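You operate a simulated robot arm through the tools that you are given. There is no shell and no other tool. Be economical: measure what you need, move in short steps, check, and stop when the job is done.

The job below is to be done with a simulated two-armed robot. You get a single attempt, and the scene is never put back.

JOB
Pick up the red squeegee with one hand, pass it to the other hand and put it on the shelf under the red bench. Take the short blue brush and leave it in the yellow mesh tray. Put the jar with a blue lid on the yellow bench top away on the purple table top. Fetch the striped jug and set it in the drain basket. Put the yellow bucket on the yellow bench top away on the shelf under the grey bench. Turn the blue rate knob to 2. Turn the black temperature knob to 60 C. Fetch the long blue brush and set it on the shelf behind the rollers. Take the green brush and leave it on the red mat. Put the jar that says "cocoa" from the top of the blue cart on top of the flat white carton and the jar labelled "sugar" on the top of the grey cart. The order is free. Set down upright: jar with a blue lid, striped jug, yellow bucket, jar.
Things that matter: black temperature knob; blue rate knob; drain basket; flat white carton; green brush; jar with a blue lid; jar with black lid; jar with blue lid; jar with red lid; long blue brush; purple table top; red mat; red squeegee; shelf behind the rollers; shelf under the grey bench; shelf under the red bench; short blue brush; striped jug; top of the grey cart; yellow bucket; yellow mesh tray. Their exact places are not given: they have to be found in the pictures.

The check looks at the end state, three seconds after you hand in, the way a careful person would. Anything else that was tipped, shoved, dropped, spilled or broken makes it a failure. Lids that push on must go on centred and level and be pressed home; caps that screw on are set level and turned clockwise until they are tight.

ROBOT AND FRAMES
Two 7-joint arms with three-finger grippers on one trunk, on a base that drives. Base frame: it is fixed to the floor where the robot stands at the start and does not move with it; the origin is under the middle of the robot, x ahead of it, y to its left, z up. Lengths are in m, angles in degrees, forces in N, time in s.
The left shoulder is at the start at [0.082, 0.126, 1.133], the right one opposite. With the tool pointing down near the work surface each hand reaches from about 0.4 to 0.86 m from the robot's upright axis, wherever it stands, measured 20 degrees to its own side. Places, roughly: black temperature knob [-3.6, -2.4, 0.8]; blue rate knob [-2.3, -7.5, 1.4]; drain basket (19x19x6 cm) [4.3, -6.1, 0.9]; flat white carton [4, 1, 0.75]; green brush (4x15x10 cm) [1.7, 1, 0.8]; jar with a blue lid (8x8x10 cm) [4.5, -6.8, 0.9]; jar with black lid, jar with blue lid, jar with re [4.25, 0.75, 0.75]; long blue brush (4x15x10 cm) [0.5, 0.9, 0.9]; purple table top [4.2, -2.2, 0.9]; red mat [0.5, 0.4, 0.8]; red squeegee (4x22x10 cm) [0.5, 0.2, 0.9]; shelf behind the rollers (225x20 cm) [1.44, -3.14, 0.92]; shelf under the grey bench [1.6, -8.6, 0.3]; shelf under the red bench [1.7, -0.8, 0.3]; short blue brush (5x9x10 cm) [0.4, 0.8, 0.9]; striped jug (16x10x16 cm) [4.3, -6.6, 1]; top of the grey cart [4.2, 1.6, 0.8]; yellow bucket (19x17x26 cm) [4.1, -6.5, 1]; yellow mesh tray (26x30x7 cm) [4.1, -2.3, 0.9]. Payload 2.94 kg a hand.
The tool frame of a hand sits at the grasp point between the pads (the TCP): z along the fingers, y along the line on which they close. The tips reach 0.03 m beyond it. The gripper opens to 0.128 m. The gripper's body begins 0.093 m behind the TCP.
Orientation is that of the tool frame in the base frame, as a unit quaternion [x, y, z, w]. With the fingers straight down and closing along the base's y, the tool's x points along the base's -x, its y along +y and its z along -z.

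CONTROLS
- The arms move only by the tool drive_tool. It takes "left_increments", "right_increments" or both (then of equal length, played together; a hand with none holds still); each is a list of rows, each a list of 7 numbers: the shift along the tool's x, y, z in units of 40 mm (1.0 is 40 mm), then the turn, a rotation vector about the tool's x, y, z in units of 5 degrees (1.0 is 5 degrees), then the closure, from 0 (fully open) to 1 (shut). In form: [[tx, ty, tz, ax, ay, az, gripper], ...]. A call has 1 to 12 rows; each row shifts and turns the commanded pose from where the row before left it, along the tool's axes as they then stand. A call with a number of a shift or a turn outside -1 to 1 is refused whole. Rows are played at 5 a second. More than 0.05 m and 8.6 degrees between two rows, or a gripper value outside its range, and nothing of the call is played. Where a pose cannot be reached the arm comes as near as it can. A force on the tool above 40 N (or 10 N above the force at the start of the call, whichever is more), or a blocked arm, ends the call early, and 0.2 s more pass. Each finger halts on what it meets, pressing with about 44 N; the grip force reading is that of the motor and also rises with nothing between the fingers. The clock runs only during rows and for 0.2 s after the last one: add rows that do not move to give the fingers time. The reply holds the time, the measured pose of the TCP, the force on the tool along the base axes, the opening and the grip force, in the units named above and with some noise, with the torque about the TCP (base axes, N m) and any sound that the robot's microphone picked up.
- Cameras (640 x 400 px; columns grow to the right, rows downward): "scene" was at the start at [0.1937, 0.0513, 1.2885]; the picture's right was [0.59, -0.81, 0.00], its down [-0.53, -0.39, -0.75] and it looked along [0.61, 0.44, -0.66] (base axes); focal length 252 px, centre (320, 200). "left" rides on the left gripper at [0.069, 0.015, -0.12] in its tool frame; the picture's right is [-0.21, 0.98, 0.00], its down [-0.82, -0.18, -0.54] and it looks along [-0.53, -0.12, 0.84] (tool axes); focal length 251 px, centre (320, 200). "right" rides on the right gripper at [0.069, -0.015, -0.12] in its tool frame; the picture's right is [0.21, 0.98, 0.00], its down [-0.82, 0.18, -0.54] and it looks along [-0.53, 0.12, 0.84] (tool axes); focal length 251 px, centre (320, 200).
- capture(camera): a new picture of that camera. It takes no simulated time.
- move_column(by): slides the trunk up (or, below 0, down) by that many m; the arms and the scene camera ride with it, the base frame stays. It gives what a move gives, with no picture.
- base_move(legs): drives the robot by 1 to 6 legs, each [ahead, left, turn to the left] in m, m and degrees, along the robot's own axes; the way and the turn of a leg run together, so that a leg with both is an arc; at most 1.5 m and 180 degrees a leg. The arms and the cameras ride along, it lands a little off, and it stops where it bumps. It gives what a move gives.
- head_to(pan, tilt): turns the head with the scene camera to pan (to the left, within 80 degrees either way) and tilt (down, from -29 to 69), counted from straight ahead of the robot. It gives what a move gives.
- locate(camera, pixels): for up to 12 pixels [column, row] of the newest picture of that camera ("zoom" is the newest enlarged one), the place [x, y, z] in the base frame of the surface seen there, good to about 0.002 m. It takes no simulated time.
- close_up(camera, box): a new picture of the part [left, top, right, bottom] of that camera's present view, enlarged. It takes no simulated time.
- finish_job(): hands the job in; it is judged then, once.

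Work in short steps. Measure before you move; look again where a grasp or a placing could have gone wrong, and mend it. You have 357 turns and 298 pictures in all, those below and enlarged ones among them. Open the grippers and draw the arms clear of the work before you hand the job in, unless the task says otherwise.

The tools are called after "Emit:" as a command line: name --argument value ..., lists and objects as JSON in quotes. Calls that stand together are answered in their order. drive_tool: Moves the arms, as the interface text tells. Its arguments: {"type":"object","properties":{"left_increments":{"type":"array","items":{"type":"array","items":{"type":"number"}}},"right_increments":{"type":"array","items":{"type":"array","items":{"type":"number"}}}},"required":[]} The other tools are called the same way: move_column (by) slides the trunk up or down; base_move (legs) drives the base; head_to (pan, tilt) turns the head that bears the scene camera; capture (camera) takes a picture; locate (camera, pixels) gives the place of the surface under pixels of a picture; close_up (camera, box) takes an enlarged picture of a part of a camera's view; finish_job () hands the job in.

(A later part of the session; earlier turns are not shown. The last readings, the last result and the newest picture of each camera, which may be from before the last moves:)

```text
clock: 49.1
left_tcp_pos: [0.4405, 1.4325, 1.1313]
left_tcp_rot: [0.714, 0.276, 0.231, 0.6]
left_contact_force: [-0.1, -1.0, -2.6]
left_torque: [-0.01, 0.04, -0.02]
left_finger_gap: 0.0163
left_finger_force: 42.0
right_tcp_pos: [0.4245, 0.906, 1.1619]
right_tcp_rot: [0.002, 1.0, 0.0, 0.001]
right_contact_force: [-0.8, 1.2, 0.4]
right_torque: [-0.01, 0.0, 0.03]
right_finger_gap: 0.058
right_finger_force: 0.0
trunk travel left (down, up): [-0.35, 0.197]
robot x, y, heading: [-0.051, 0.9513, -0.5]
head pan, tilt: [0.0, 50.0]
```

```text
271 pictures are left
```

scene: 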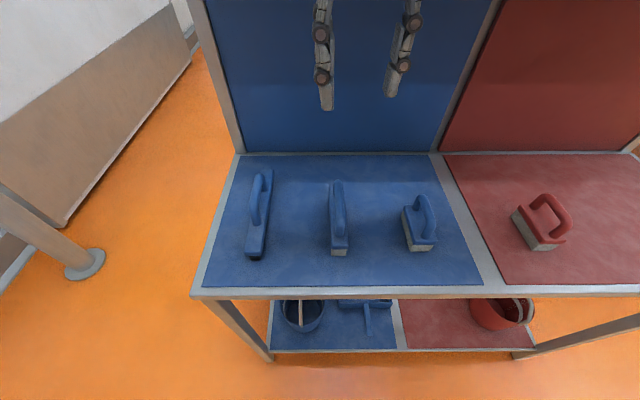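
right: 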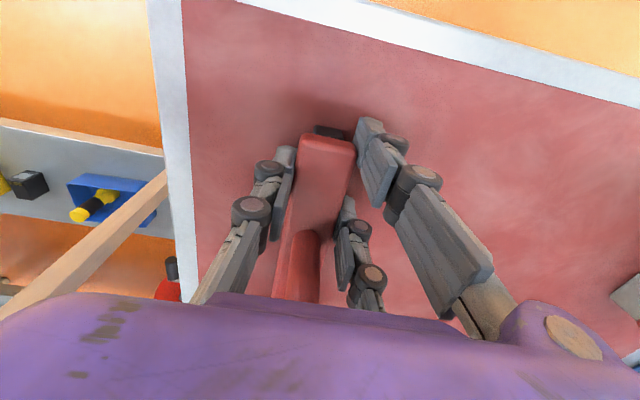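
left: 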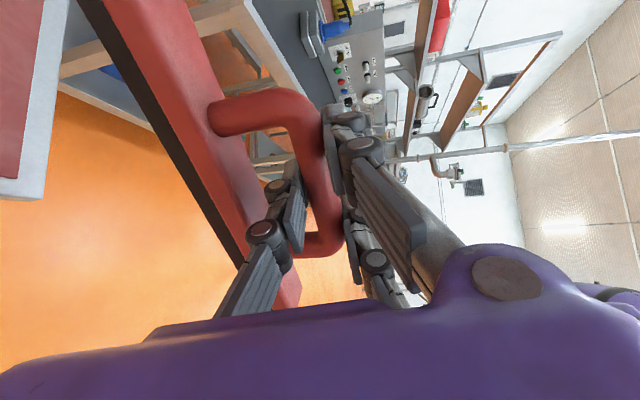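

The long blue brush is the middle one (338,215), the short one at (420,220). Measure them and the passage.

Emit:
locate --camera "scene" --pixels '[[335, 190], [340, 230], [338, 182], [340, 253], [424, 200], [413, 210], [430, 230], [425, 248], [85, 265], [190, 70], [192, 292], [130, 180]]'

Emit:
close_up --camera "scene" --box '[300, 160, 460, 270]'

```text
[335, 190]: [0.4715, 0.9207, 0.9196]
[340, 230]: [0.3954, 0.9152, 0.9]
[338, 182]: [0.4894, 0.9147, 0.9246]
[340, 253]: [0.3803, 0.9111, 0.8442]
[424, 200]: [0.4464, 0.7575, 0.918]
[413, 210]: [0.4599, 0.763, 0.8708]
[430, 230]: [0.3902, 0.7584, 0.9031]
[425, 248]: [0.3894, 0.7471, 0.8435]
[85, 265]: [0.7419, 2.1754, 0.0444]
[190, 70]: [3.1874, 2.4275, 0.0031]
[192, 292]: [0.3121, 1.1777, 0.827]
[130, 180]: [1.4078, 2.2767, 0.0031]
```

```text
3.64 times, centred on (380, 215) of scene
```

zoom: 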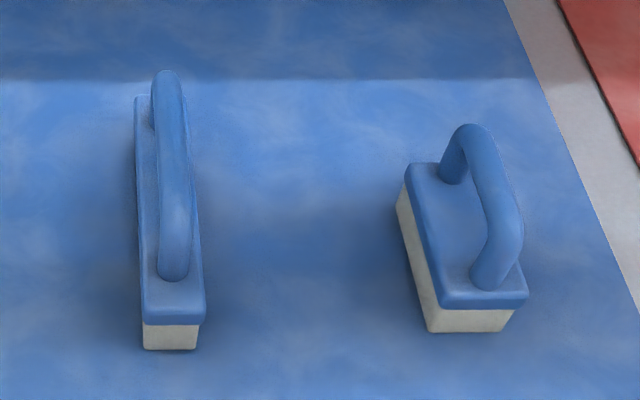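

Long brush handle: x 0.395–0.489, y≈0.917, top 0.924. Descend with the right hand and grip.

Emit:
drive_tool --right_increments '[[-0.46, 0.26, 0, 0, 0, 0.1, 0.55], [0, 0, 1, 0, 0, 0, 0.55], [0, 0, 1, 0, 0, 0, 0.55], [0, 0, 1, 0, 0, 0, 0.55], [0, 0, 1, 0, 0, 0, 0.55], [0, 0, 1, 0, 0, 0, 0.55], [0, 0, 1, 0, 0, 0, 0.55], [0, 0, 0.2, 0, 0, 0, 0.55], [0, 0, 0, 0, 0, 0, 0.8], [0, 0, 0, 0, 0, 0, 1], [0, 0, 0, 0, 0, 0, 1], [0, 0, 0, 0, 0, 0, 1]]'

Emit:
capture --camera "right"

```text
clock: 51.7
left_tcp_pos: [0.4399, 1.4332, 1.1298]
left_tcp_rot: [0.714, 0.276, 0.232, 0.6]
left_contact_force: [-0.6, -0.3, -1.9]
left_torque: [-0.01, 0.0, -0.04]
left_finger_gap: 0.0163
left_finger_force: 42.0
right_tcp_pos: [0.4411, 0.9155, 0.9142]
right_tcp_rot: [0.007, 1.0, 0.0, 0.001]
right_contact_force: [0.7, -0.7, 0.5]
right_torque: [-0.01, 0.01, -0.01]
right_finger_gap: 0.0138
right_finger_force: 40.2
trunk travel left (down, up): [-0.35, 0.197]
robot x, y, heading: [-0.0532, 0.9527, -0.1]
head pan, tilt: [0.0, 50.0]
```

```text
269 pictures are left
```

right: 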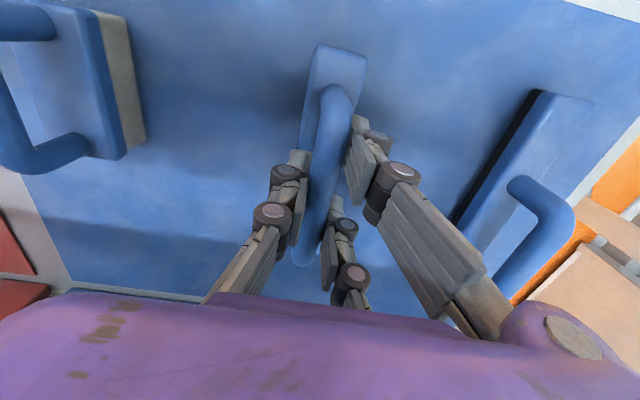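

Gripped (13.8 mm). Lift, back off, tuck the left arm forward, then shift toward the passage.

Emit:
drive_tool --right_increments '[[0, 0, -0.6, 0, 0, 0, 1], [0, 0, -1, 0, 0, 0, 1], [0, 0, -1, 0, 0, 0, 1], [0, 0, -1, 0, 0, 0, 1], [0, 0, -1, 0, 0, 0, 1], [0, 0, -1, 0, 0, 0, 1]]'

Emit:
base_move --legs '[[-0.45, 0, 0.5]]'

Emit:
drive_tool --left_increments '[[-0.29, 0.15, 0.855, 0, 0, 0, 1], [-0.29, 0.15, 0.855, 0, 0, 0, 1], [-0.29, 0.15, 0.855, 0, 0, 0, 1], [-0.29, 0.15, 0.855, 0, 0, 0, 1], [-0.29, 0.15, 0.855, 0, 0, 0, 1], [-0.29, 0.15, 0.855, 0, 0, 0, 1]]'

Emit:
base_move --legs '[[0, 0.68, 0]]'

Emit:
head_to --pan 0 --tilt 25

Emit:
capture --camera "scene"

```text
clock: 53.1
left_tcp_pos: [0.4392, 1.4332, 1.1308]
left_tcp_rot: [0.714, 0.276, 0.231, 0.601]
left_contact_force: [-0.4, 0.4, -2.3]
left_torque: [-0.03, 0.04, 0.04]
left_finger_gap: 0.0163
left_finger_force: 41.9
right_tcp_pos: [0.4405, 0.9181, 1.1385]
right_tcp_rot: [0.006, 1.0, 0.0, 0.0]
right_contact_force: [0.2, 0.9, -1.4]
right_torque: [0.02, 0.04, 0.02]
right_finger_gap: 0.0143
right_finger_force: 40.7
trunk travel left (down, up): [-0.35, 0.197]
robot x, y, heading: [-0.0539, 0.9516, -0.4]
head pan, tilt: [0.0, 50.0]
```

```text
clock: 55.9
left_tcp_pos: [-0.0244, 1.4347, 1.131]
left_tcp_rot: [0.714, 0.275, 0.23, 0.602]
left_contact_force: [0.5, 0.5, -2.7]
left_torque: [0.01, 0.0, -0.01]
left_finger_gap: 0.0162
left_finger_force: 42.6
right_tcp_pos: [-0.0232, 0.9214, 1.1361]
right_tcp_rot: [0.007, 1.0, 0.0, 0.001]
right_contact_force: [-0.6, -0.3, -1.4]
right_torque: [-0.03, 0.0, -0.03]
right_finger_gap: 0.014
right_finger_force: 40.9
trunk travel left (down, up): [-0.35, 0.197]
robot x, y, heading: [-0.5205, 0.9573, -0.5]
head pan, tilt: [0.0, 50.0]
```

```text
clock: 57.3
left_tcp_pos: [0.0625, 1.2342, 1.1283]
left_tcp_rot: [0.715, 0.277, 0.23, 0.6]
left_contact_force: [0.6, -0.5, -2.8]
left_torque: [-0.03, 0.02, 0.0]
left_finger_gap: 0.0164
left_finger_force: 41.9
right_tcp_pos: [-0.0236, 0.9206, 1.1367]
right_tcp_rot: [0.007, 1.0, 0.0, 0.0]
right_contact_force: [-0.3, -0.7, -0.4]
right_torque: [0.02, 0.07, 0.01]
right_finger_gap: 0.014
right_finger_force: 40.0
trunk travel left (down, up): [-0.35, 0.197]
robot x, y, heading: [-0.5191, 0.9528, -0.5]
head pan, tilt: [0.0, 50.0]
```

```text
clock: 63.4
left_tcp_pos: [0.0748, 1.8751, 1.1286]
left_tcp_rot: [0.716, 0.272, 0.228, 0.601]
left_contact_force: [0.2, 0.2, -2.5]
left_torque: [-0.01, 0.02, 0.02]
left_finger_gap: 0.0163
left_finger_force: 42.0
right_tcp_pos: [-0.0139, 1.5618, 1.137]
right_tcp_rot: [0.012, 1.0, 0.0, 0.001]
right_contact_force: [0.2, 0.0, -1.5]
right_torque: [-0.02, 0.03, 0.02]
right_finger_gap: 0.0137
right_finger_force: 40.5
trunk travel left (down, up): [-0.35, 0.197]
robot x, y, heading: [-0.5108, 1.6035, -1.2]
head pan, tilt: [0.0, 50.0]
```

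```text
clock: 64.3
left_tcp_pos: [0.0742, 1.8758, 1.1281]
left_tcp_rot: [0.716, 0.273, 0.228, 0.601]
left_contact_force: [-1.8, 0.1, -2.4]
left_torque: [-0.04, 0.02, -0.01]
left_finger_gap: 0.0165
left_finger_force: 42.2
right_tcp_pos: [-0.0141, 1.562, 1.1367]
right_tcp_rot: [0.011, 1.0, 0.001, 0.0]
right_contact_force: [0.8, -0.1, -0.8]
right_torque: [0.01, 0.06, 0.03]
right_finger_gap: 0.014
right_finger_force: 40.2
trunk travel left (down, up): [-0.35, 0.197]
robot x, y, heading: [-0.5097, 1.6019, -1.2]
head pan, tilt: [0.0, 25.0]
```

```text
268 pictures are left
```

scene: 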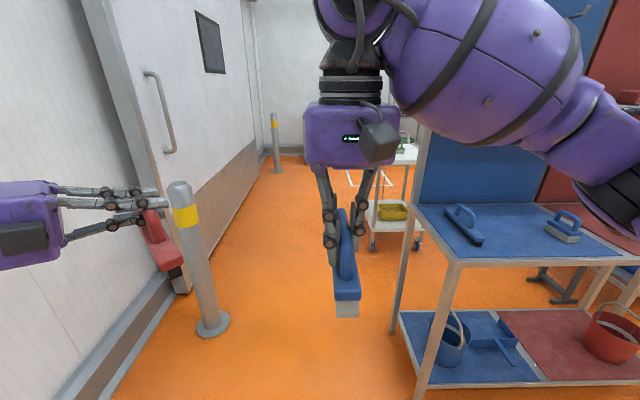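

Check clearances: bollard top, board edge, cart, and the arm elbow.

Emit:
locate --camera "scene" --pixels '[[180, 188], [600, 110], [560, 60], [425, 140], [418, 100], [375, 240], [420, 235], [410, 155], [272, 115], [150, 245], [45, 210], [200, 300]]'

Emit:
close_up --camera "scene" --box '[230, 80, 470, 260]'

```text
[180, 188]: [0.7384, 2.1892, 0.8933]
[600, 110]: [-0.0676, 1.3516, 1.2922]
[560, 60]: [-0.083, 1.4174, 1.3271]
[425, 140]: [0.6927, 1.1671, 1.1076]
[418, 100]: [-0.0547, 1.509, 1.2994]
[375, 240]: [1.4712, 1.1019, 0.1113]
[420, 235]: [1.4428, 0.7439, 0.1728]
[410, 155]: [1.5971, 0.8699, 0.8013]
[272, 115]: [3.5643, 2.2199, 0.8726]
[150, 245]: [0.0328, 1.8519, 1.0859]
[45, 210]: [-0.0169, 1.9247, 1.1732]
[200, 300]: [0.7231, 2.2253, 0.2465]
```

```text
2.22 times, centred on (350, 170) of scene
```

zoom: 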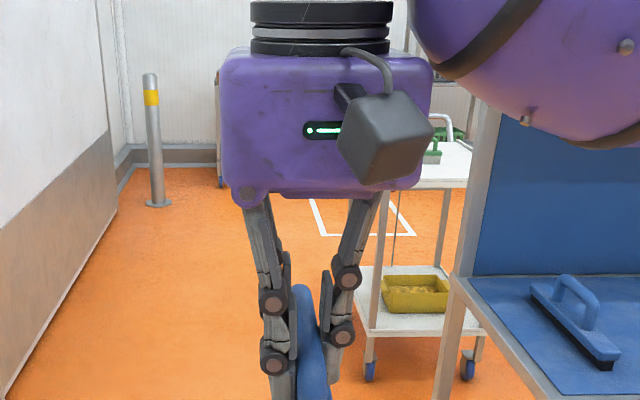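

Clear lane. Drive forward with a small left correction.

Emit:
base_move --legs '[[0, 0.05, 1.2], [1.45, 0, 0], [1.0, 0, 0]]'

Emit:
head_to --pan -45 --tilt 25

Emit:
capture --camera "scene"

```text
clock: 77.0
left_tcp_pos: [2.5157, 1.9049, 1.1285]
left_tcp_rot: [0.717, 0.271, 0.227, 0.601]
left_contact_force: [0.9, -0.1, -2.9]
left_torque: [0.03, -0.01, -0.03]
left_finger_gap: 0.0164
left_finger_force: 42.4
right_tcp_pos: [2.4262, 1.591, 1.137]
right_tcp_rot: [0.013, 1.0, 0.0, 0.001]
right_contact_force: [-0.2, -0.9, -1.7]
right_torque: [0.0, 0.04, -0.02]
right_finger_gap: 0.0139
right_finger_force: 40.7
trunk travel left (down, up): [-0.35, 0.197]
robot x, y, heading: [1.9274, 1.6312, -1.4]
head pan, tilt: [0.0, 25.0]
```

```text
clock: 78.1
left_tcp_pos: [2.5145, 1.9049, 1.1287]
left_tcp_rot: [0.716, 0.272, 0.227, 0.601]
left_contact_force: [0.4, -0.2, -1.5]
left_torque: [0.01, 0.03, 0.01]
left_finger_gap: 0.0161
left_finger_force: 42.4
right_tcp_pos: [2.4257, 1.5899, 1.1362]
right_tcp_rot: [0.012, 1.0, 0.0, 0.001]
right_contact_force: [-0.4, -0.6, -0.7]
right_torque: [0.01, 0.02, -0.02]
right_finger_gap: 0.014
right_finger_force: 40.1
trunk travel left (down, up): [-0.35, 0.197]
robot x, y, heading: [1.9298, 1.6316, -1.0]
head pan, tilt: [-45.0, 25.0]
```

```text
266 pictures are left
```

scene: 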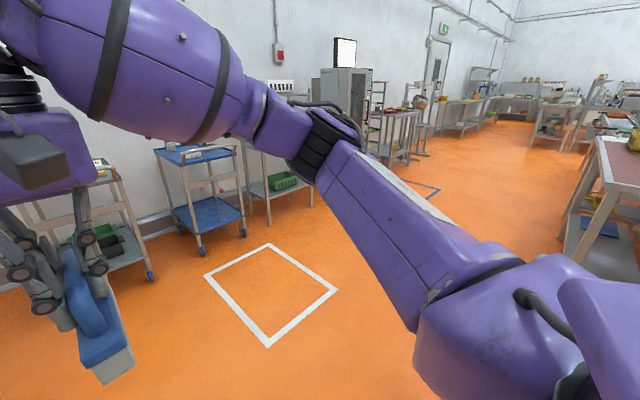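

Aisle seen. Locate some floor points and look further right.

Emit:
locate --camera "scene" --pixels '[[205, 275], [337, 290], [197, 150], [150, 275], [70, 295], [600, 200], [625, 215], [590, 225], [400, 115], [440, 190], [520, 150], [283, 180]]'

Emit:
head_to --pan -79 --tilt 25

Emit:
capture --camera "scene"

```text
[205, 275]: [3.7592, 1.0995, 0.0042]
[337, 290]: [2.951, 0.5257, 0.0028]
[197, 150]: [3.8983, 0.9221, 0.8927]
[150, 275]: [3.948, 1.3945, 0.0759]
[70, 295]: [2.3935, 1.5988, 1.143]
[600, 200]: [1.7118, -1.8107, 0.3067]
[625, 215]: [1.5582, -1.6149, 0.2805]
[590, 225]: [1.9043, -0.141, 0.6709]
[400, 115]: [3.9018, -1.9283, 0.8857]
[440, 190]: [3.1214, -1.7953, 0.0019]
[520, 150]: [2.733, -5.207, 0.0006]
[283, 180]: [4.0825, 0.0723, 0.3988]
```

```text
clock: 79.1
left_tcp_pos: [2.5148, 1.9047, 1.1285]
left_tcp_rot: [0.716, 0.271, 0.227, 0.601]
left_contact_force: [0.1, -0.1, -2.7]
left_torque: [0.04, 0.01, 0.0]
left_finger_gap: 0.0162
left_finger_force: 42.4
right_tcp_pos: [2.4261, 1.5914, 1.1379]
right_tcp_rot: [0.012, 1.0, 0.0, 0.001]
right_contact_force: [0.2, 0.3, -1.5]
right_torque: [0.02, 0.03, 0.02]
right_finger_gap: 0.014
right_finger_force: 40.1
trunk travel left (down, up): [-0.35, 0.197]
robot x, y, heading: [1.9318, 1.634, -1.1]
head pan, tilt: [-79.0, 25.0]
```

```text
265 pictures are left
```

scene: 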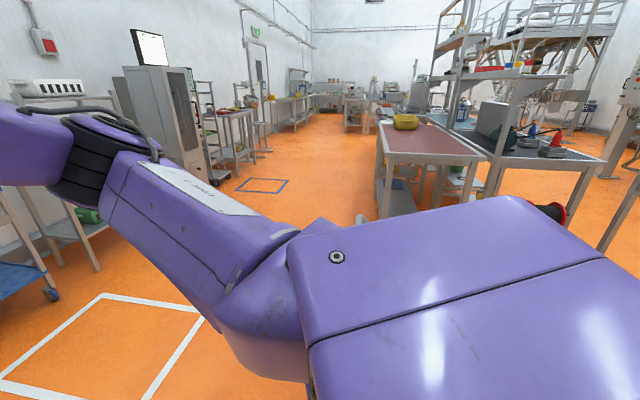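

Measure the red bench and its shelf.

Emit:
locate --camera "scene" --pixels '[[383, 150], [483, 160], [377, 122], [440, 122], [400, 125], [385, 188], [385, 217], [388, 195], [395, 210], [460, 205], [505, 250], [430, 190]]'

Emit:
close_up --camera "scene" --box '[360, 100, 500, 225]'

```text
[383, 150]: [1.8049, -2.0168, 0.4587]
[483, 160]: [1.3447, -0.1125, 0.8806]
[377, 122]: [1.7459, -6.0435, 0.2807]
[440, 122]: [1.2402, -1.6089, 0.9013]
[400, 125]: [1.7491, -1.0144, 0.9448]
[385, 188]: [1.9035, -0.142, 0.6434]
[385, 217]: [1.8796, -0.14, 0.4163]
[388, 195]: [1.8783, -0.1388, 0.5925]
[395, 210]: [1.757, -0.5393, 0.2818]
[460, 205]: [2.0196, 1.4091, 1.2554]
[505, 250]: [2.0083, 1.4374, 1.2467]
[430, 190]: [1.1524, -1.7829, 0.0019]
```

```text
3.20 times, centred on (430, 162) of scene
```

zoom: 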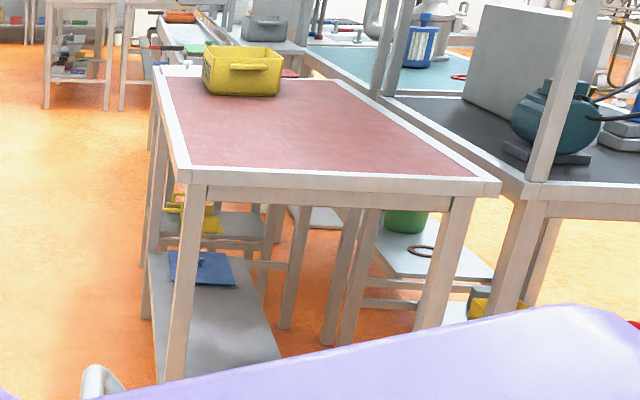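

Red bench: x 1.34–1.93, y −0.13 to ~−1.5; shelf at z 0.28. Drive to face it from the east side.

Emit:
base_move --legs '[[0.85, 0, 0], [0, 0, -89], [1.4, 0, 0], [0.72, 0, 0], [0, 0, -90]]'

Emit:
head_to --pan 0 --tilt 35

Emit:
capture --camera "scene"

```text
clock: 101.4
left_tcp_pos: [2.137, -0.7165, 1.1291]
left_tcp_rot: [-0.254, 0.723, 0.607, -0.212]
left_contact_force: [0.1, 0.1, -2.3]
left_torque: [-0.03, -0.02, -0.01]
left_finger_gap: 0.0161
left_finger_force: 41.8
right_tcp_pos: [2.2412, -0.4074, 1.137]
right_tcp_rot: [0.999, -0.035, -0.001, 0.0]
right_contact_force: [0.5, -0.2, -1.1]
right_torque: [-0.02, -0.03, 0.03]
right_finger_gap: 0.0141
right_finger_force: 40.6
trunk travel left (down, up): [-0.35, 0.197]
robot x, y, heading: [2.736, -0.4739, 175.9]
head pan, tilt: [-79.0, 25.0]
```

```text
clock: 102.9
left_tcp_pos: [2.1365, -0.7166, 1.1279]
left_tcp_rot: [-0.255, 0.723, 0.607, -0.213]
left_contact_force: [0.6, 0.0, -2.9]
left_torque: [0.03, -0.03, -0.01]
left_finger_gap: 0.0166
left_finger_force: 42.0
right_tcp_pos: [2.2408, -0.4066, 1.1371]
right_tcp_rot: [0.999, -0.037, 0.0, 0.0]
right_contact_force: [-0.1, -0.9, -1.2]
right_torque: [-0.02, -0.05, -0.01]
right_finger_gap: 0.0136
right_finger_force: 39.9
trunk travel left (down, up): [-0.35, 0.197]
robot x, y, heading: [2.7357, -0.4709, 176.0]
head pan, tilt: [0.0, 35.0]
```

```text
263 pictures are left
```

scene: 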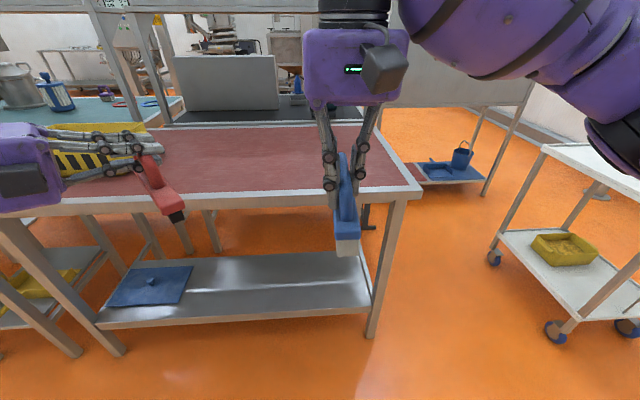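

The shelf's free stretch is visible at (190–365, 290). Measure.

Emit:
locate --camera "scene" --pixels '[[240, 300], [320, 295], [200, 305], [240, 270], [110, 320], [370, 308], [190, 290], [250, 195], [395, 190], [300, 256]]'

```text
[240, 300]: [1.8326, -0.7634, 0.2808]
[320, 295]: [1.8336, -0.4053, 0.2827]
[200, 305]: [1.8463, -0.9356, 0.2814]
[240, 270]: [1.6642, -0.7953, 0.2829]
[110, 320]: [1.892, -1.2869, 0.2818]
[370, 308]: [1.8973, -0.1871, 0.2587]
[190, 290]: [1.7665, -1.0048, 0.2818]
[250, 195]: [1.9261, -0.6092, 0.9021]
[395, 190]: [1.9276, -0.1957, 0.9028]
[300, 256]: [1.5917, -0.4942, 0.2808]
```

Place at ≈(1.75,−0.62). Turn the left hand to point straight ahead, tuck the right, then lower the trunk.

Emit:
drive_tool --left_increments '[[0, 0, 0, 0, 0.94, -0.165, 1], [0, 0, 0, 0, 0.94, -0.165, 1], [0, 0, 0, 0, 0.94, -0.165, 1], [0, 0, 0, 0, 0.94, -0.165, 1], [0, 0, 0, 0, 0.94, -0.165, 1], [0, 0, 0, 0, 0.94, -0.165, 1], [0, 0, 0, 0, 0.94, -0.165, 1], [0, 0, 0, 0, 0.94, -0.165, 1], [0, 0, 0, 0, 0.94, -0.165, 1], [0, 0, 0, 0, 0.94, -0.165, 1]]' --right_increments '[[0.25, -0.6, 0, 0, 0, 0, 1], [0.25, -0.6, 0, 0, 0, 0, 1], [0.25, -0.6, 0, 0, 0, 0, 1], [0.25, -0.6, 0, 0, 0, 0, 1], [0.25, -0.6, 0, 0, 0, 0, 1], [0, 0, 0, 0, 0, 0, 1], [0, 0, 0, 0, 0, 0, 1], [0, 0, 0, 0, 0, 0, 1], [0, 0, 0, 0, 0, 0, 1], [0, 0, 0, 0, 0, 0, 1]]'

Emit:
move_column --by -0.34

Emit:
capture --camera "scene"

```text
clock: 105.1
left_tcp_pos: [2.1371, -0.7135, 1.1295]
left_tcp_rot: [-0.524, 0.558, 0.469, -0.44]
left_contact_force: [-0.1, 1.0, -1.6]
left_torque: [0.0, -0.08, 0.08]
left_finger_gap: 0.0163
left_finger_force: 41.6
right_tcp_pos: [2.3002, -0.2887, 1.1357]
right_tcp_rot: [0.999, -0.036, 0.0, 0.001]
right_contact_force: [-0.9, 0.3, -1.7]
right_torque: [-0.09, -0.05, -0.02]
right_finger_gap: 0.0143
right_finger_force: 40.2
trunk travel left (down, up): [-0.35, 0.197]
robot x, y, heading: [2.7318, -0.4711, 176.4]
head pan, tilt: [0.0, 35.0]
```

```text
clock: 108.4
left_tcp_pos: [2.0748, -0.7125, 0.6702]
left_tcp_rot: [-0.575, 0.611, 0.397, -0.373]
left_contact_force: [0.5, -0.4, -1.9]
left_torque: [0.02, 0.01, -0.01]
left_finger_gap: 0.0165
left_finger_force: 42.3
right_tcp_pos: [2.3005, -0.292, 0.7961]
right_tcp_rot: [0.999, -0.037, 0.0, 0.001]
right_contact_force: [0.2, -0.8, -1.5]
right_torque: [0.0, -0.02, 0.0]
right_finger_gap: 0.0141
right_finger_force: 40.4
trunk travel left (down, up): [-0.01, 0.537]
robot x, y, heading: [2.7347, -0.4741, 175.8]
head pan, tilt: [0.0, 35.0]
```

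```text
262 pictures are left
```

scene: 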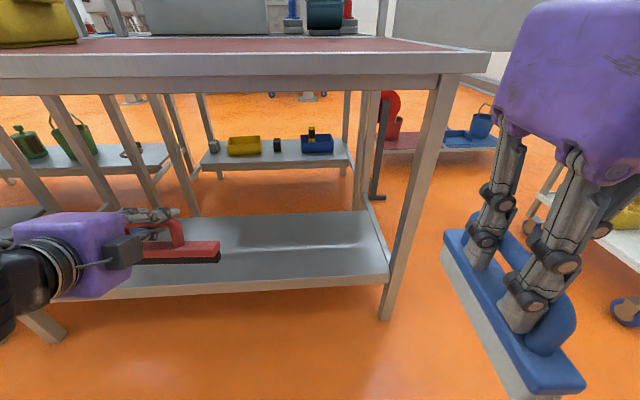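

The left hand pitched down 14° during the lowering. Restore its pitch and lower towards shelf height.

Emit:
drive_tool --left_increments '[[0, 0, 0, -0.95, 0, 0, 1], [0, 0, 0, -0.95, 0, 0, 1], [0, 0, 0, -0.95, 0, 0, 1], [0, -0.9, 0.15, 0, 0, 0, 1], [0, -0.9, 0.15, 0, 0, 0, 1], [0, -0.9, 0.15, 0, 0, 0, 1], [0, -0.9, 0.15, 0, 0, 0, 1], [0, -0.9, 0.15, 0, 0, 0, 1]]'

```text
clock: 110.2
left_tcp_pos: [2.0743, -0.71, 0.4866]
left_tcp_rot: [-0.524, 0.556, 0.47, -0.441]
left_contact_force: [-0.5, -0.4, -2.2]
left_torque: [-0.01, -0.03, 0.02]
left_finger_gap: 0.0163
left_finger_force: 42.6
right_tcp_pos: [2.3002, -0.2907, 0.797]
right_tcp_rot: [0.999, -0.036, 0.0, 0.0]
right_contact_force: [0.3, 1.2, -1.6]
right_torque: [0.01, -0.04, -0.01]
right_finger_gap: 0.0142
right_finger_force: 40.0
trunk travel left (down, up): [-0.01, 0.537]
robot x, y, heading: [2.7329, -0.4679, 176.1]
head pan, tilt: [0.0, 35.0]
```

Good: level again at z 0.487. Drive base forward 0.26 so the squeegee goes in over the shelf.

Emit:
base_move --legs '[[0.26, 0, 0]]'

Emit:
capture --camera "scene"

```text
clock: 112.1
left_tcp_pos: [1.8048, -0.6917, 0.4867]
left_tcp_rot: [-0.524, 0.558, 0.47, -0.441]
left_contact_force: [-0.1, 0.3, -1.8]
left_torque: [0.02, 0.01, 0.0]
left_finger_gap: 0.0163
left_finger_force: 41.8
right_tcp_pos: [2.0296, -0.2717, 0.7973]
right_tcp_rot: [0.999, -0.037, 0.0, 0.0]
right_contact_force: [-0.3, 0.2, -1.2]
right_torque: [0.03, -0.04, 0.0]
right_finger_gap: 0.0139
right_finger_force: 40.6
trunk travel left (down, up): [-0.01, 0.537]
robot x, y, heading: [2.4621, -0.4586, 176.0]
head pan, tilt: [0.0, 35.0]
```

```text
261 pictures are left
```

scene: 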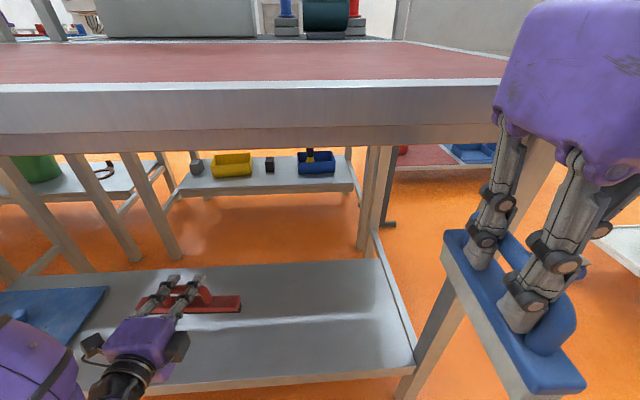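

Squeegee over the shelf. Lower 12 cm with slight forward motion.

Emit:
drive_tool --left_increments '[[0, -0.66, 0.44, 0, 0, 0, 1], [0, -0.66, 0.44, 0, 0, 0, 1], [0, -0.66, 0.44, 0, 0, 0, 1], [0, -0.66, 0.44, 0, 0, 0, 1]]'

Emit:
close_up --camera "scene" --box '[80, 240, 300, 400]'

Emit:
capture --camera "left"

```text
clock: 113.1
left_tcp_pos: [1.7553, -0.6991, 0.3948]
left_tcp_rot: [-0.525, 0.558, 0.468, -0.44]
left_contact_force: [0.2, -0.7, -2.4]
left_torque: [0.0, -0.02, -0.02]
left_finger_gap: 0.0165
left_finger_force: 41.3
left hand out of reach, approached as far as the arm can: row 4
right_tcp_pos: [2.0299, -0.2726, 0.797]
right_tcp_rot: [0.999, -0.037, 0.0, 0.001]
right_contact_force: [0.2, -0.1, -2.0]
right_torque: [-0.02, -0.01, 0.0]
right_finger_gap: 0.0141
right_finger_force: 40.1
trunk travel left (down, up): [-0.01, 0.537]
robot x, y, heading: [2.4664, -0.4538, 176.1]
head pan, tilt: [0.0, 35.0]
```

```text
2.50 times, centred on (190, 320) of scene
```

zoom: 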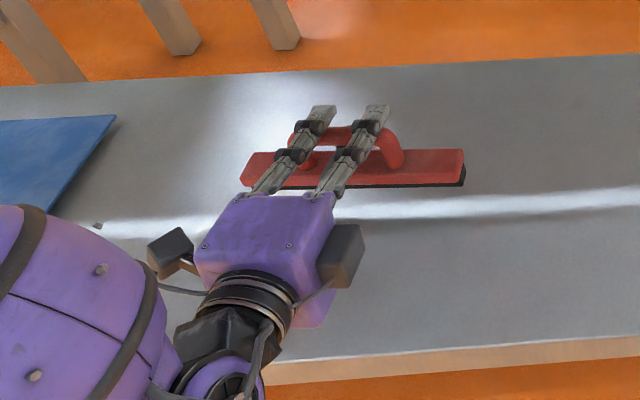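

```text
259 pictures are left
```

left: 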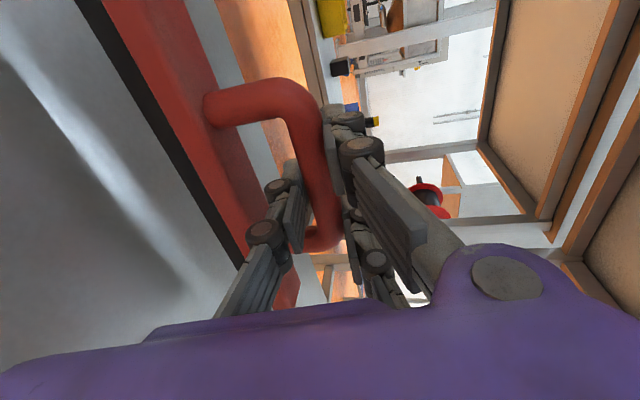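

Nearly there; out of reach by ~3 cm. Pull back slightly while lowering.

Emit:
drive_tool --left_increments '[[0, -0.4, -0.5, 0, 0, 0, 1], [0, -0.4, -0.4, 0, 0, 0, 1], [0, 0, 0, 0, 0, 0, 1]]'

```text
clock: 113.9
left_tcp_pos: [1.7959, -0.711, 0.3935]
left_tcp_rot: [-0.524, 0.559, 0.469, -0.439]
left_contact_force: [-0.4, 0.0, -2.9]
left_torque: [-0.02, 0.01, 0.01]
left_finger_gap: 0.0163
left_finger_force: 41.8
left hand out of reach, approached as far as the arm can: row 1, 2
right_tcp_pos: [2.0301, -0.2727, 0.7969]
right_tcp_rot: [0.999, -0.038, -0.001, 0.0]
right_contact_force: [-0.8, -0.4, -0.9]
right_torque: [0.01, -0.03, 0.03]
right_finger_gap: 0.014
right_finger_force: 40.5
trunk travel left (down, up): [-0.01, 0.537]
robot x, y, heading: [2.4641, -0.4569, 175.9]
head pan, tilt: [0.0, 35.0]
```

Blocked in z by the arm. Pitch the hand 12° nose-down and use the last of the trunk travel, then lower again.

Emit:
move_column --by -0.009

Emit:
drive_tool --left_increments '[[0, 0, 0, 0.8, 0, 0, 1], [0, 0, 0, 0.8, 0, 0, 1], [0, 0, 0, 0.8, 0, 0, 1], [0, -0.3, 0.1, 0, 0, 0, 1]]'

```text
clock: 114.5
left_tcp_pos: [1.7945, -0.7101, 0.3894]
left_tcp_rot: [-0.524, 0.557, 0.469, -0.441]
left_contact_force: [-0.9, 0.0, -2.1]
left_torque: [0.02, 0.01, 0.01]
left_finger_gap: 0.0165
left_finger_force: 41.8
right_tcp_pos: [2.0308, -0.2722, 0.7899]
right_tcp_rot: [0.999, -0.036, 0.0, 0.0]
right_contact_force: [0.1, 0.8, -1.5]
right_torque: [-0.02, -0.02, -0.02]
right_finger_gap: 0.0142
right_finger_force: 40.2
trunk travel left (down, up): [-0.001, 0.546]
robot x, y, heading: [2.4636, -0.4545, 176.2]
head pan, tilt: [0.0, 35.0]
```

```text
clock: 115.5
left_tcp_pos: [1.7956, -0.7091, 0.3755]
left_tcp_rot: [-0.568, 0.604, 0.408, -0.383]
left_contact_force: [-0.4, -0.6, -2.3]
left_torque: [-0.06, 0.01, -0.04]
left_finger_gap: 0.0162
left_finger_force: 41.8
right_tcp_pos: [2.0299, -0.2721, 0.7876]
right_tcp_rot: [0.999, -0.036, 0.0, 0.0]
right_contact_force: [0.7, 0.0, -0.4]
right_torque: [-0.02, -0.02, 0.02]
right_finger_gap: 0.0141
right_finger_force: 40.9
trunk travel left (down, up): [-0.001, 0.546]
robot x, y, heading: [2.4641, -0.4559, 176.4]
head pan, tilt: [0.0, 35.0]
```

Working. Lower ~1.5 cm in small rows until contact.

Emit:
drive_tool --left_increments '[[0, -0.15, 0.06, 0, 0, 0, 1], [0, -0.15, 0.06, 0, 0, 0, 1], [0, -0.1, 0.04, 0, 0, 0, 1], [0, 0, 0, 0, 0, 0, 1]]'

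Emit:
close_up --camera "scene" --box '[60, 220, 300, 400]'

```text
clock: 116.5
left_tcp_pos: [1.7929, -0.7092, 0.3608]
left_tcp_rot: [-0.566, 0.604, 0.409, -0.384]
left_contact_force: [0.1, 0.2, 5.0]
left_torque: [-0.88, 0.06, 0.0]
left_finger_gap: 0.0164
left_finger_force: 42.1
right_tcp_pos: [2.0318, -0.2714, 0.7881]
right_tcp_rot: [0.999, -0.037, -0.001, 0.0]
right_contact_force: [-0.3, -0.4, -1.8]
right_torque: [-0.01, -0.06, 0.0]
right_finger_gap: 0.0139
right_finger_force: 40.6
trunk travel left (down, up): [-0.001, 0.546]
robot x, y, heading: [2.4638, -0.4525, 176.1]
head pan, tilt: [0.0, 35.0]
```

```text
2.22 times, centred on (180, 310) of scene
```

zoom: 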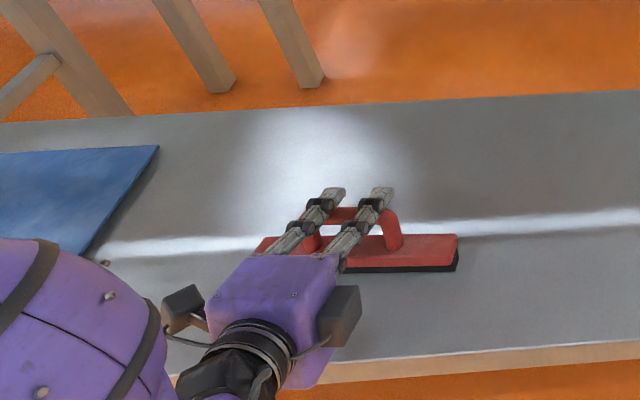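

Contact (5 N). Open to ~36 mm and withdraw along the fingers.

Emit:
drive_tool --left_increments '[[0, 0, 0, 0, 0, 0, 0.85], [0, 0, 0, 0, 0, 0, 0.72], [0, 0, 0, 0, 0, 0, 0.7], [0, 0, -0.4, 0, 0, 0, 0.7], [0, 0, -0.6, 0, 0, 0, 0.7], [0, 0, -0.8, 0, 0, 0, 0.7], [0, 0, -0.8, 0, 0, 0, 0.7], [0, 0, -0.8, 0, 0, 0, 0.7]]'

Emit:
capture --camera "left"

Emit:
close_up --camera "scene" --box '[60, 220, 300, 400]'

```text
clock: 118.3
left_tcp_pos: [1.9202, -0.7158, 0.4059]
left_tcp_rot: [-0.567, 0.604, 0.409, -0.384]
left_contact_force: [0.2, 0.9, -0.5]
left_torque: [0.01, 0.03, 0.01]
left_finger_gap: 0.0382
left_finger_force: 0.0
right_tcp_pos: [2.0307, -0.2716, 0.7878]
right_tcp_rot: [0.999, -0.036, -0.001, 0.0]
right_contact_force: [0.7, 0.3, -1.7]
right_torque: [-0.01, -0.06, 0.03]
right_finger_gap: 0.0143
right_finger_force: 40.8
trunk travel left (down, up): [-0.001, 0.546]
robot x, y, heading: [2.4622, -0.4543, 175.9]
head pan, tilt: [0.0, 35.0]
```

```text
257 pictures are left
```

left: 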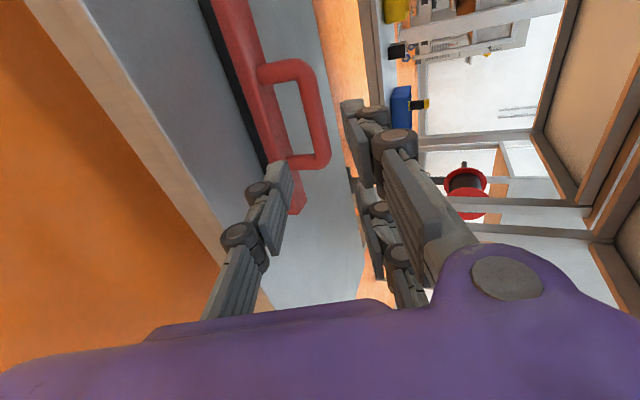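

```text
2.22 times, centred on (180, 310) of scene
```

zoom: 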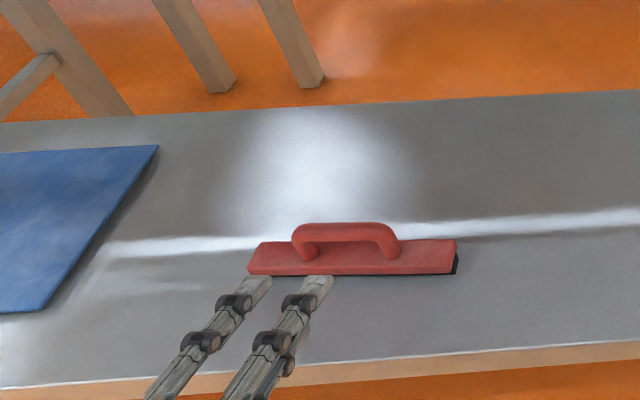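

Squeegee is standing on the shelf. Back away, raise the trunk.

Emit:
base_move --legs '[[-0.4, 0, 4]]'

Emit:
move_column --by 0.35

Emit:
head_to --pan 60 --tilt 20

Emit:
capture --camera "scene"

```text
clock: 120.8
left_tcp_pos: [2.3305, -0.7677, 0.4059]
left_tcp_rot: [0.587, -0.585, -0.395, 0.397]
left_contact_force: [-0.5, 0.0, -0.3]
left_torque: [0.01, 0.0, -0.01]
left_finger_gap: 0.0385
left_finger_force: 0.0
right_tcp_pos: [2.4106, -0.3162, 0.7881]
right_tcp_rot: [1.0, -0.002, -0.001, 0.001]
right_contact_force: [0.1, -0.7, -0.9]
right_torque: [-0.01, -0.02, 0.0]
right_finger_gap: 0.014
right_finger_force: 40.3
trunk travel left (down, up): [-0.001, 0.546]
robot x, y, heading: [2.854, -0.4669, -179.8]
head pan, tilt: [0.0, 35.0]
```

```text
clock: 124.2
left_tcp_pos: [2.3227, -0.768, 0.7687]
left_tcp_rot: [0.582, -0.578, -0.405, 0.405]
left_contact_force: [-0.8, -0.5, -0.2]
left_torque: [0.01, 0.0, -0.01]
left_finger_gap: 0.0387
left_finger_force: 0.1
right_tcp_pos: [2.4094, -0.3168, 1.1372]
right_tcp_rot: [1.0, -0.001, 0.0, -0.001]
right_contact_force: [0.1, 0.0, -0.7]
right_torque: [0.01, -0.04, 0.03]
right_finger_gap: 0.0139
right_finger_force: 40.4
trunk travel left (down, up): [-0.351, 0.196]
robot x, y, heading: [2.8542, -0.4642, -180.0]
head pan, tilt: [0.0, 35.0]
```

```text
clock: 125.5
left_tcp_pos: [2.3229, -0.767, 0.7682]
left_tcp_rot: [0.582, -0.579, -0.403, 0.405]
left_contact_force: [-1.2, 1.4, -0.7]
left_torque: [-0.01, -0.01, 0.01]
left_finger_gap: 0.0384
left_finger_force: 0.1
right_tcp_pos: [2.4099, -0.316, 1.1379]
right_tcp_rot: [1.0, -0.002, -0.002, -0.001]
right_contact_force: [0.0, -0.4, -1.4]
right_torque: [0.01, 0.01, 0.0]
right_finger_gap: 0.0137
right_finger_force: 41.1
trunk travel left (down, up): [-0.351, 0.196]
robot x, y, heading: [2.854, -0.4687, -180.1]
head pan, tilt: [60.0, 20.0]
```

```text
255 pictures are left
```

scene: 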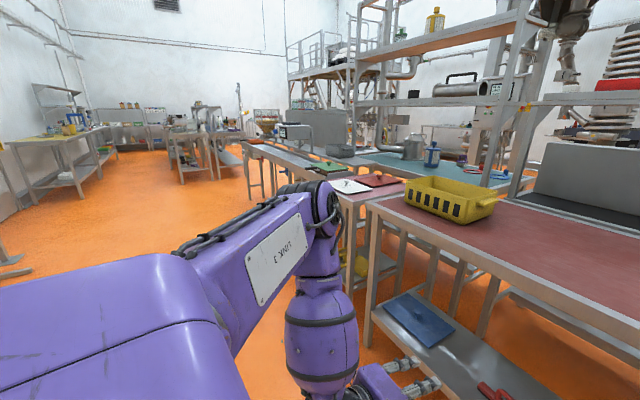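

Return the left hand to a downward pose while raising it.

Emit:
drive_tool --left_increments '[[0, 0.91, -0.41, 0, 0, 0, 0.5], [0, 0.91, -0.41, 0, 0, 0, 0.5], [0, 0.91, -0.41, 0, 0, 0, 0.5], [0, 0.91, -0.41, 0, 0, 0, 0.5], [0, 0, 0, 0.64, 0.64, -0.99, 0.5], [0, 0, 0, 0.64, 0.64, -0.99, 0.5], [0, 0, 0, 0.64, 0.64, -0.99, 0.5], [0, 0, 0, 0.64, 0.64, -0.99, 0.5], [0, 0, 0, 0.64, 0.64, -0.99, 0.5], [0, 0, 0, 0.64, 0.64, -0.99, 0.5], [0, 0, 0, 0.64, 0.64, -0.99, 0.5], [0, 0, 0, 0.64, 0.64, -0.99, 0.5]]'

Emit:
drive_tool --left_increments '[[0, 0, 0, 0.64, 0.64, -0.99, 0.5], [0, 0, 0, 0.64, 0.64, -0.99, 0.5], [0, 0, 0, 0.64, 0.64, -0.99, 0.5], [0, 0, 0, 0.64, 0.64, -0.99, 0.5], [0, 0, 0, 0.64, 0.64, -0.99, 0.5], [0, 0, 0, 0.64, 0.64, -0.99, 0.5], [0, 0, 0, 0.64, 0.64, -0.99, 0.5], [0, 0, 0, 0.64, 0.64, -0.99, 0.5], [0, 0, -1, 0, 0, 0, 0.5], [0, 0, -1, 0, 0, 0, 0.5], [0, 0, -1, 0, 0, 0, 0.5], [0, 0, 0, 0, 0, 0, 0.5]]'

Emit:
base_move --legs '[[0, 0, 90], [1.3, 0, 0], [1.3, 0, 0]]'

Emit:
head_to --pan -60 --tilt 25

Emit:
capture --camera "scene"

```text
clock: 128.1
left_tcp_pos: [2.335, -0.7684, 0.9278]
left_tcp_rot: [0.886, -0.321, -0.245, 0.226]
left_contact_force: [-0.7, 0.9, -0.2]
left_torque: [-0.03, 0.0, -0.01]
left_finger_gap: 0.0641
left_finger_force: 0.1
right_tcp_pos: [2.4099, -0.3153, 1.1386]
right_tcp_rot: [1.0, -0.002, -0.001, 0.0]
right_contact_force: [0.0, 1.0, -1.6]
right_torque: [-0.01, -0.01, -0.04]
right_finger_gap: 0.0141
right_finger_force: 40.1
trunk travel left (down, up): [-0.351, 0.196]
robot x, y, heading: [2.8551, -0.4649, -179.8]
head pan, tilt: [60.0, 20.0]
```

```text
clock: 130.7
left_tcp_pos: [2.34, -0.7684, 1.0457]
left_tcp_rot: [0.999, 0.003, -0.034, -0.002]
left_contact_force: [0.0, -0.6, -0.3]
left_torque: [-0.03, -0.01, 0.03]
left_finger_gap: 0.0638
left_finger_force: 0.2
right_tcp_pos: [2.4103, -0.3162, 1.1369]
right_tcp_rot: [1.0, -0.002, 0.0, 0.0]
right_contact_force: [0.1, 0.5, -1.1]
right_torque: [0.01, 0.0, 0.03]
right_finger_gap: 0.0141
right_finger_force: 40.7
trunk travel left (down, up): [-0.351, 0.196]
robot x, y, heading: [2.8516, -0.4663, -179.9]
head pan, tilt: [60.0, 20.0]
```

```text
clock: 147.0
left_tcp_pos: [3.2526, -3.5161, 1.0461]
left_tcp_rot: [0.692, 0.721, -0.025, 0.024]
left_contact_force: [-0.1, -0.2, 0.1]
left_torque: [-0.02, 0.05, 0.01]
left_finger_gap: 0.0641
left_finger_force: 0.1
right_tcp_pos: [2.7986, -3.4616, 1.1374]
right_tcp_rot: [0.696, 0.718, 0.0, 0.0]
right_contact_force: [0.3, 0.7, -0.3]
right_torque: [0.01, 0.0, 0.0]
right_finger_gap: 0.014
right_finger_force: 40.1
trunk travel left (down, up): [-0.351, 0.196]
robot x, y, heading: [2.9293, -3.0122, -87.9]
head pan, tilt: [60.0, 20.0]
```

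```text
clock: 149.0
left_tcp_pos: [3.253, -3.5151, 1.0466]
left_tcp_rot: [0.692, 0.721, -0.025, 0.023]
left_contact_force: [0.3, 0.6, 0.9]
left_torque: [-0.01, -0.02, 0.01]
left_finger_gap: 0.0639
left_finger_force: 0.0
right_tcp_pos: [2.7982, -3.4613, 1.1378]
right_tcp_rot: [0.695, 0.719, 0.0, 0.001]
right_contact_force: [-0.3, -0.1, -0.9]
right_torque: [0.0, 0.01, 0.01]
right_finger_gap: 0.0141
right_finger_force: 40.7
trunk travel left (down, up): [-0.351, 0.196]
robot x, y, heading: [2.9293, -3.0116, -87.9]
head pan, tilt: [-60.0, 25.0]
```

```text
254 pictures are left
```

scene: 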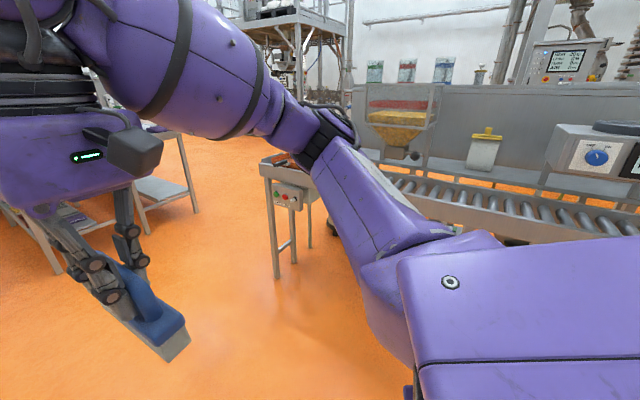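

The roller conveyor is to the right. Turn to face it and look.

Emit:
base_move --legs '[[0, 0, -92]]'

Emit:
head_to --pan 15 --tilt 25

Emit:
capture --camera "scene"

```text
clock: 153.2
left_tcp_pos: [2.429, -3.3326, 1.0461]
left_tcp_rot: [0.999, 0.023, -0.034, 0.0]
left_contact_force: [0.4, -0.4, -1.0]
left_torque: [0.0, 0.03, 0.01]
left_finger_gap: 0.0639
left_finger_force: 0.0
right_tcp_pos: [2.4817, -2.8788, 1.1391]
right_tcp_rot: [1.0, 0.017, -0.001, 0.0]
right_contact_force: [-0.2, -0.2, -1.6]
right_torque: [0.0, -0.01, 0.0]
right_finger_gap: 0.0139
right_finger_force: 40.1
trunk travel left (down, up): [-0.351, 0.196]
robot x, y, heading: [2.9381, -3.0124, -177.6]
head pan, tilt: [-60.0, 25.0]
```

```text
clock: 154.7
left_tcp_pos: [2.4302, -3.3328, 1.0464]
left_tcp_rot: [0.999, 0.023, -0.034, -0.001]
left_contact_force: [-0.5, -0.6, 0.0]
left_torque: [-0.01, -0.01, -0.02]
left_finger_gap: 0.0641
left_finger_force: 0.0
right_tcp_pos: [2.4821, -2.8787, 1.1388]
right_tcp_rot: [1.0, 0.017, -0.001, 0.0]
right_contact_force: [0.2, 0.5, -1.6]
right_torque: [-0.01, -0.04, 0.0]
right_finger_gap: 0.014
right_finger_force: 40.3
trunk travel left (down, up): [-0.351, 0.196]
robot x, y, heading: [2.9343, -3.0114, -177.5]
head pan, tilt: [15.0, 25.0]
```

```text
253 pictures are left
```

scene: 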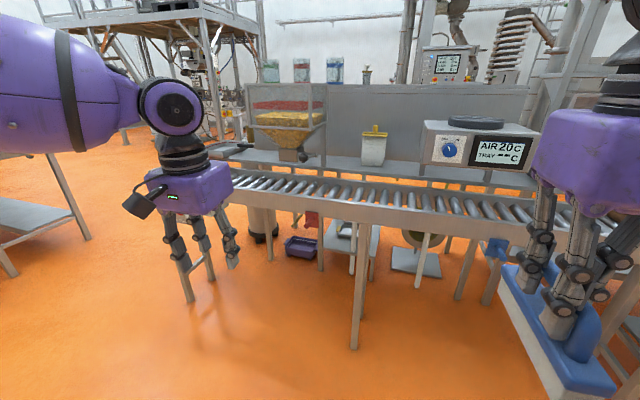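

The shelf runs behind the rollers with a hopper, yellow-lidded box and a meter on it. Measure free places.

Emit:
locate --camera "scene" --pixels '[[335, 165], [410, 168], [400, 150], [345, 155], [410, 180], [330, 175], [400, 205], [300, 195], [372, 150], [430, 150], [330, 140], [480, 185]]'

Emit:
close_up --camera "scene" --box '[230, 70, 550, 270]'

```text
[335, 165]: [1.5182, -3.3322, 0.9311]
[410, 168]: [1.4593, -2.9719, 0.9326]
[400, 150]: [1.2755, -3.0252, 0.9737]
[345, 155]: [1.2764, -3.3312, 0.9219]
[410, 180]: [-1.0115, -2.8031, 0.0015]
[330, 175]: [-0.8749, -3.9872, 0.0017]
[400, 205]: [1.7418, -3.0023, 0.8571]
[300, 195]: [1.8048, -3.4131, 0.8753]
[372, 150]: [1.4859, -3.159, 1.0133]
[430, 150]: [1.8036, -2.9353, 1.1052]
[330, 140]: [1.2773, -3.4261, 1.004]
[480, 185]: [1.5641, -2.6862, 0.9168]
```

```text
2.00 times, centred on (390, 170) of scene
```

zoom: 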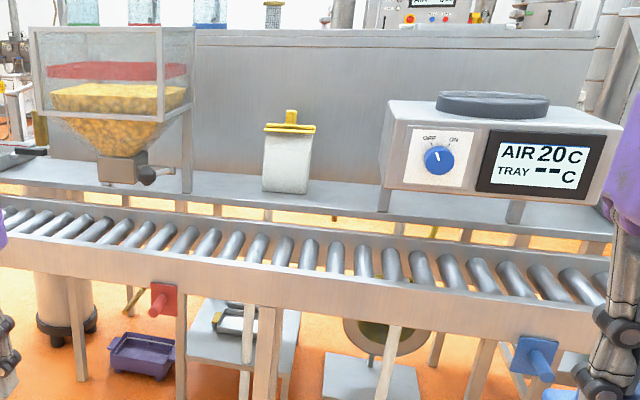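

Measure the slots' bounding items.

Emit:
locate --camera "zoom" --pixels '[[187, 187], [262, 188], [310, 190], [382, 208], [193, 60], [386, 110], [224, 210], [224, 178], [345, 225], [345, 190], [515, 215], [140, 205]]'

```text
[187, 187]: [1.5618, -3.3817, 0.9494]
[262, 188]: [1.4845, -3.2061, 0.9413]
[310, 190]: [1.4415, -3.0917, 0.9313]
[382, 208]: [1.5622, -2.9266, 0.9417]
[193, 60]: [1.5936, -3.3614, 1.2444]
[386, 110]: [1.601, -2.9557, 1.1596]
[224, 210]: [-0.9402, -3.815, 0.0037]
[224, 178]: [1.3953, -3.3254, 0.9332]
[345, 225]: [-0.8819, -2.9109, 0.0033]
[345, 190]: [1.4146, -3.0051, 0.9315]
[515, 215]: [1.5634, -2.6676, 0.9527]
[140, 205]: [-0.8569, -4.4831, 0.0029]
```

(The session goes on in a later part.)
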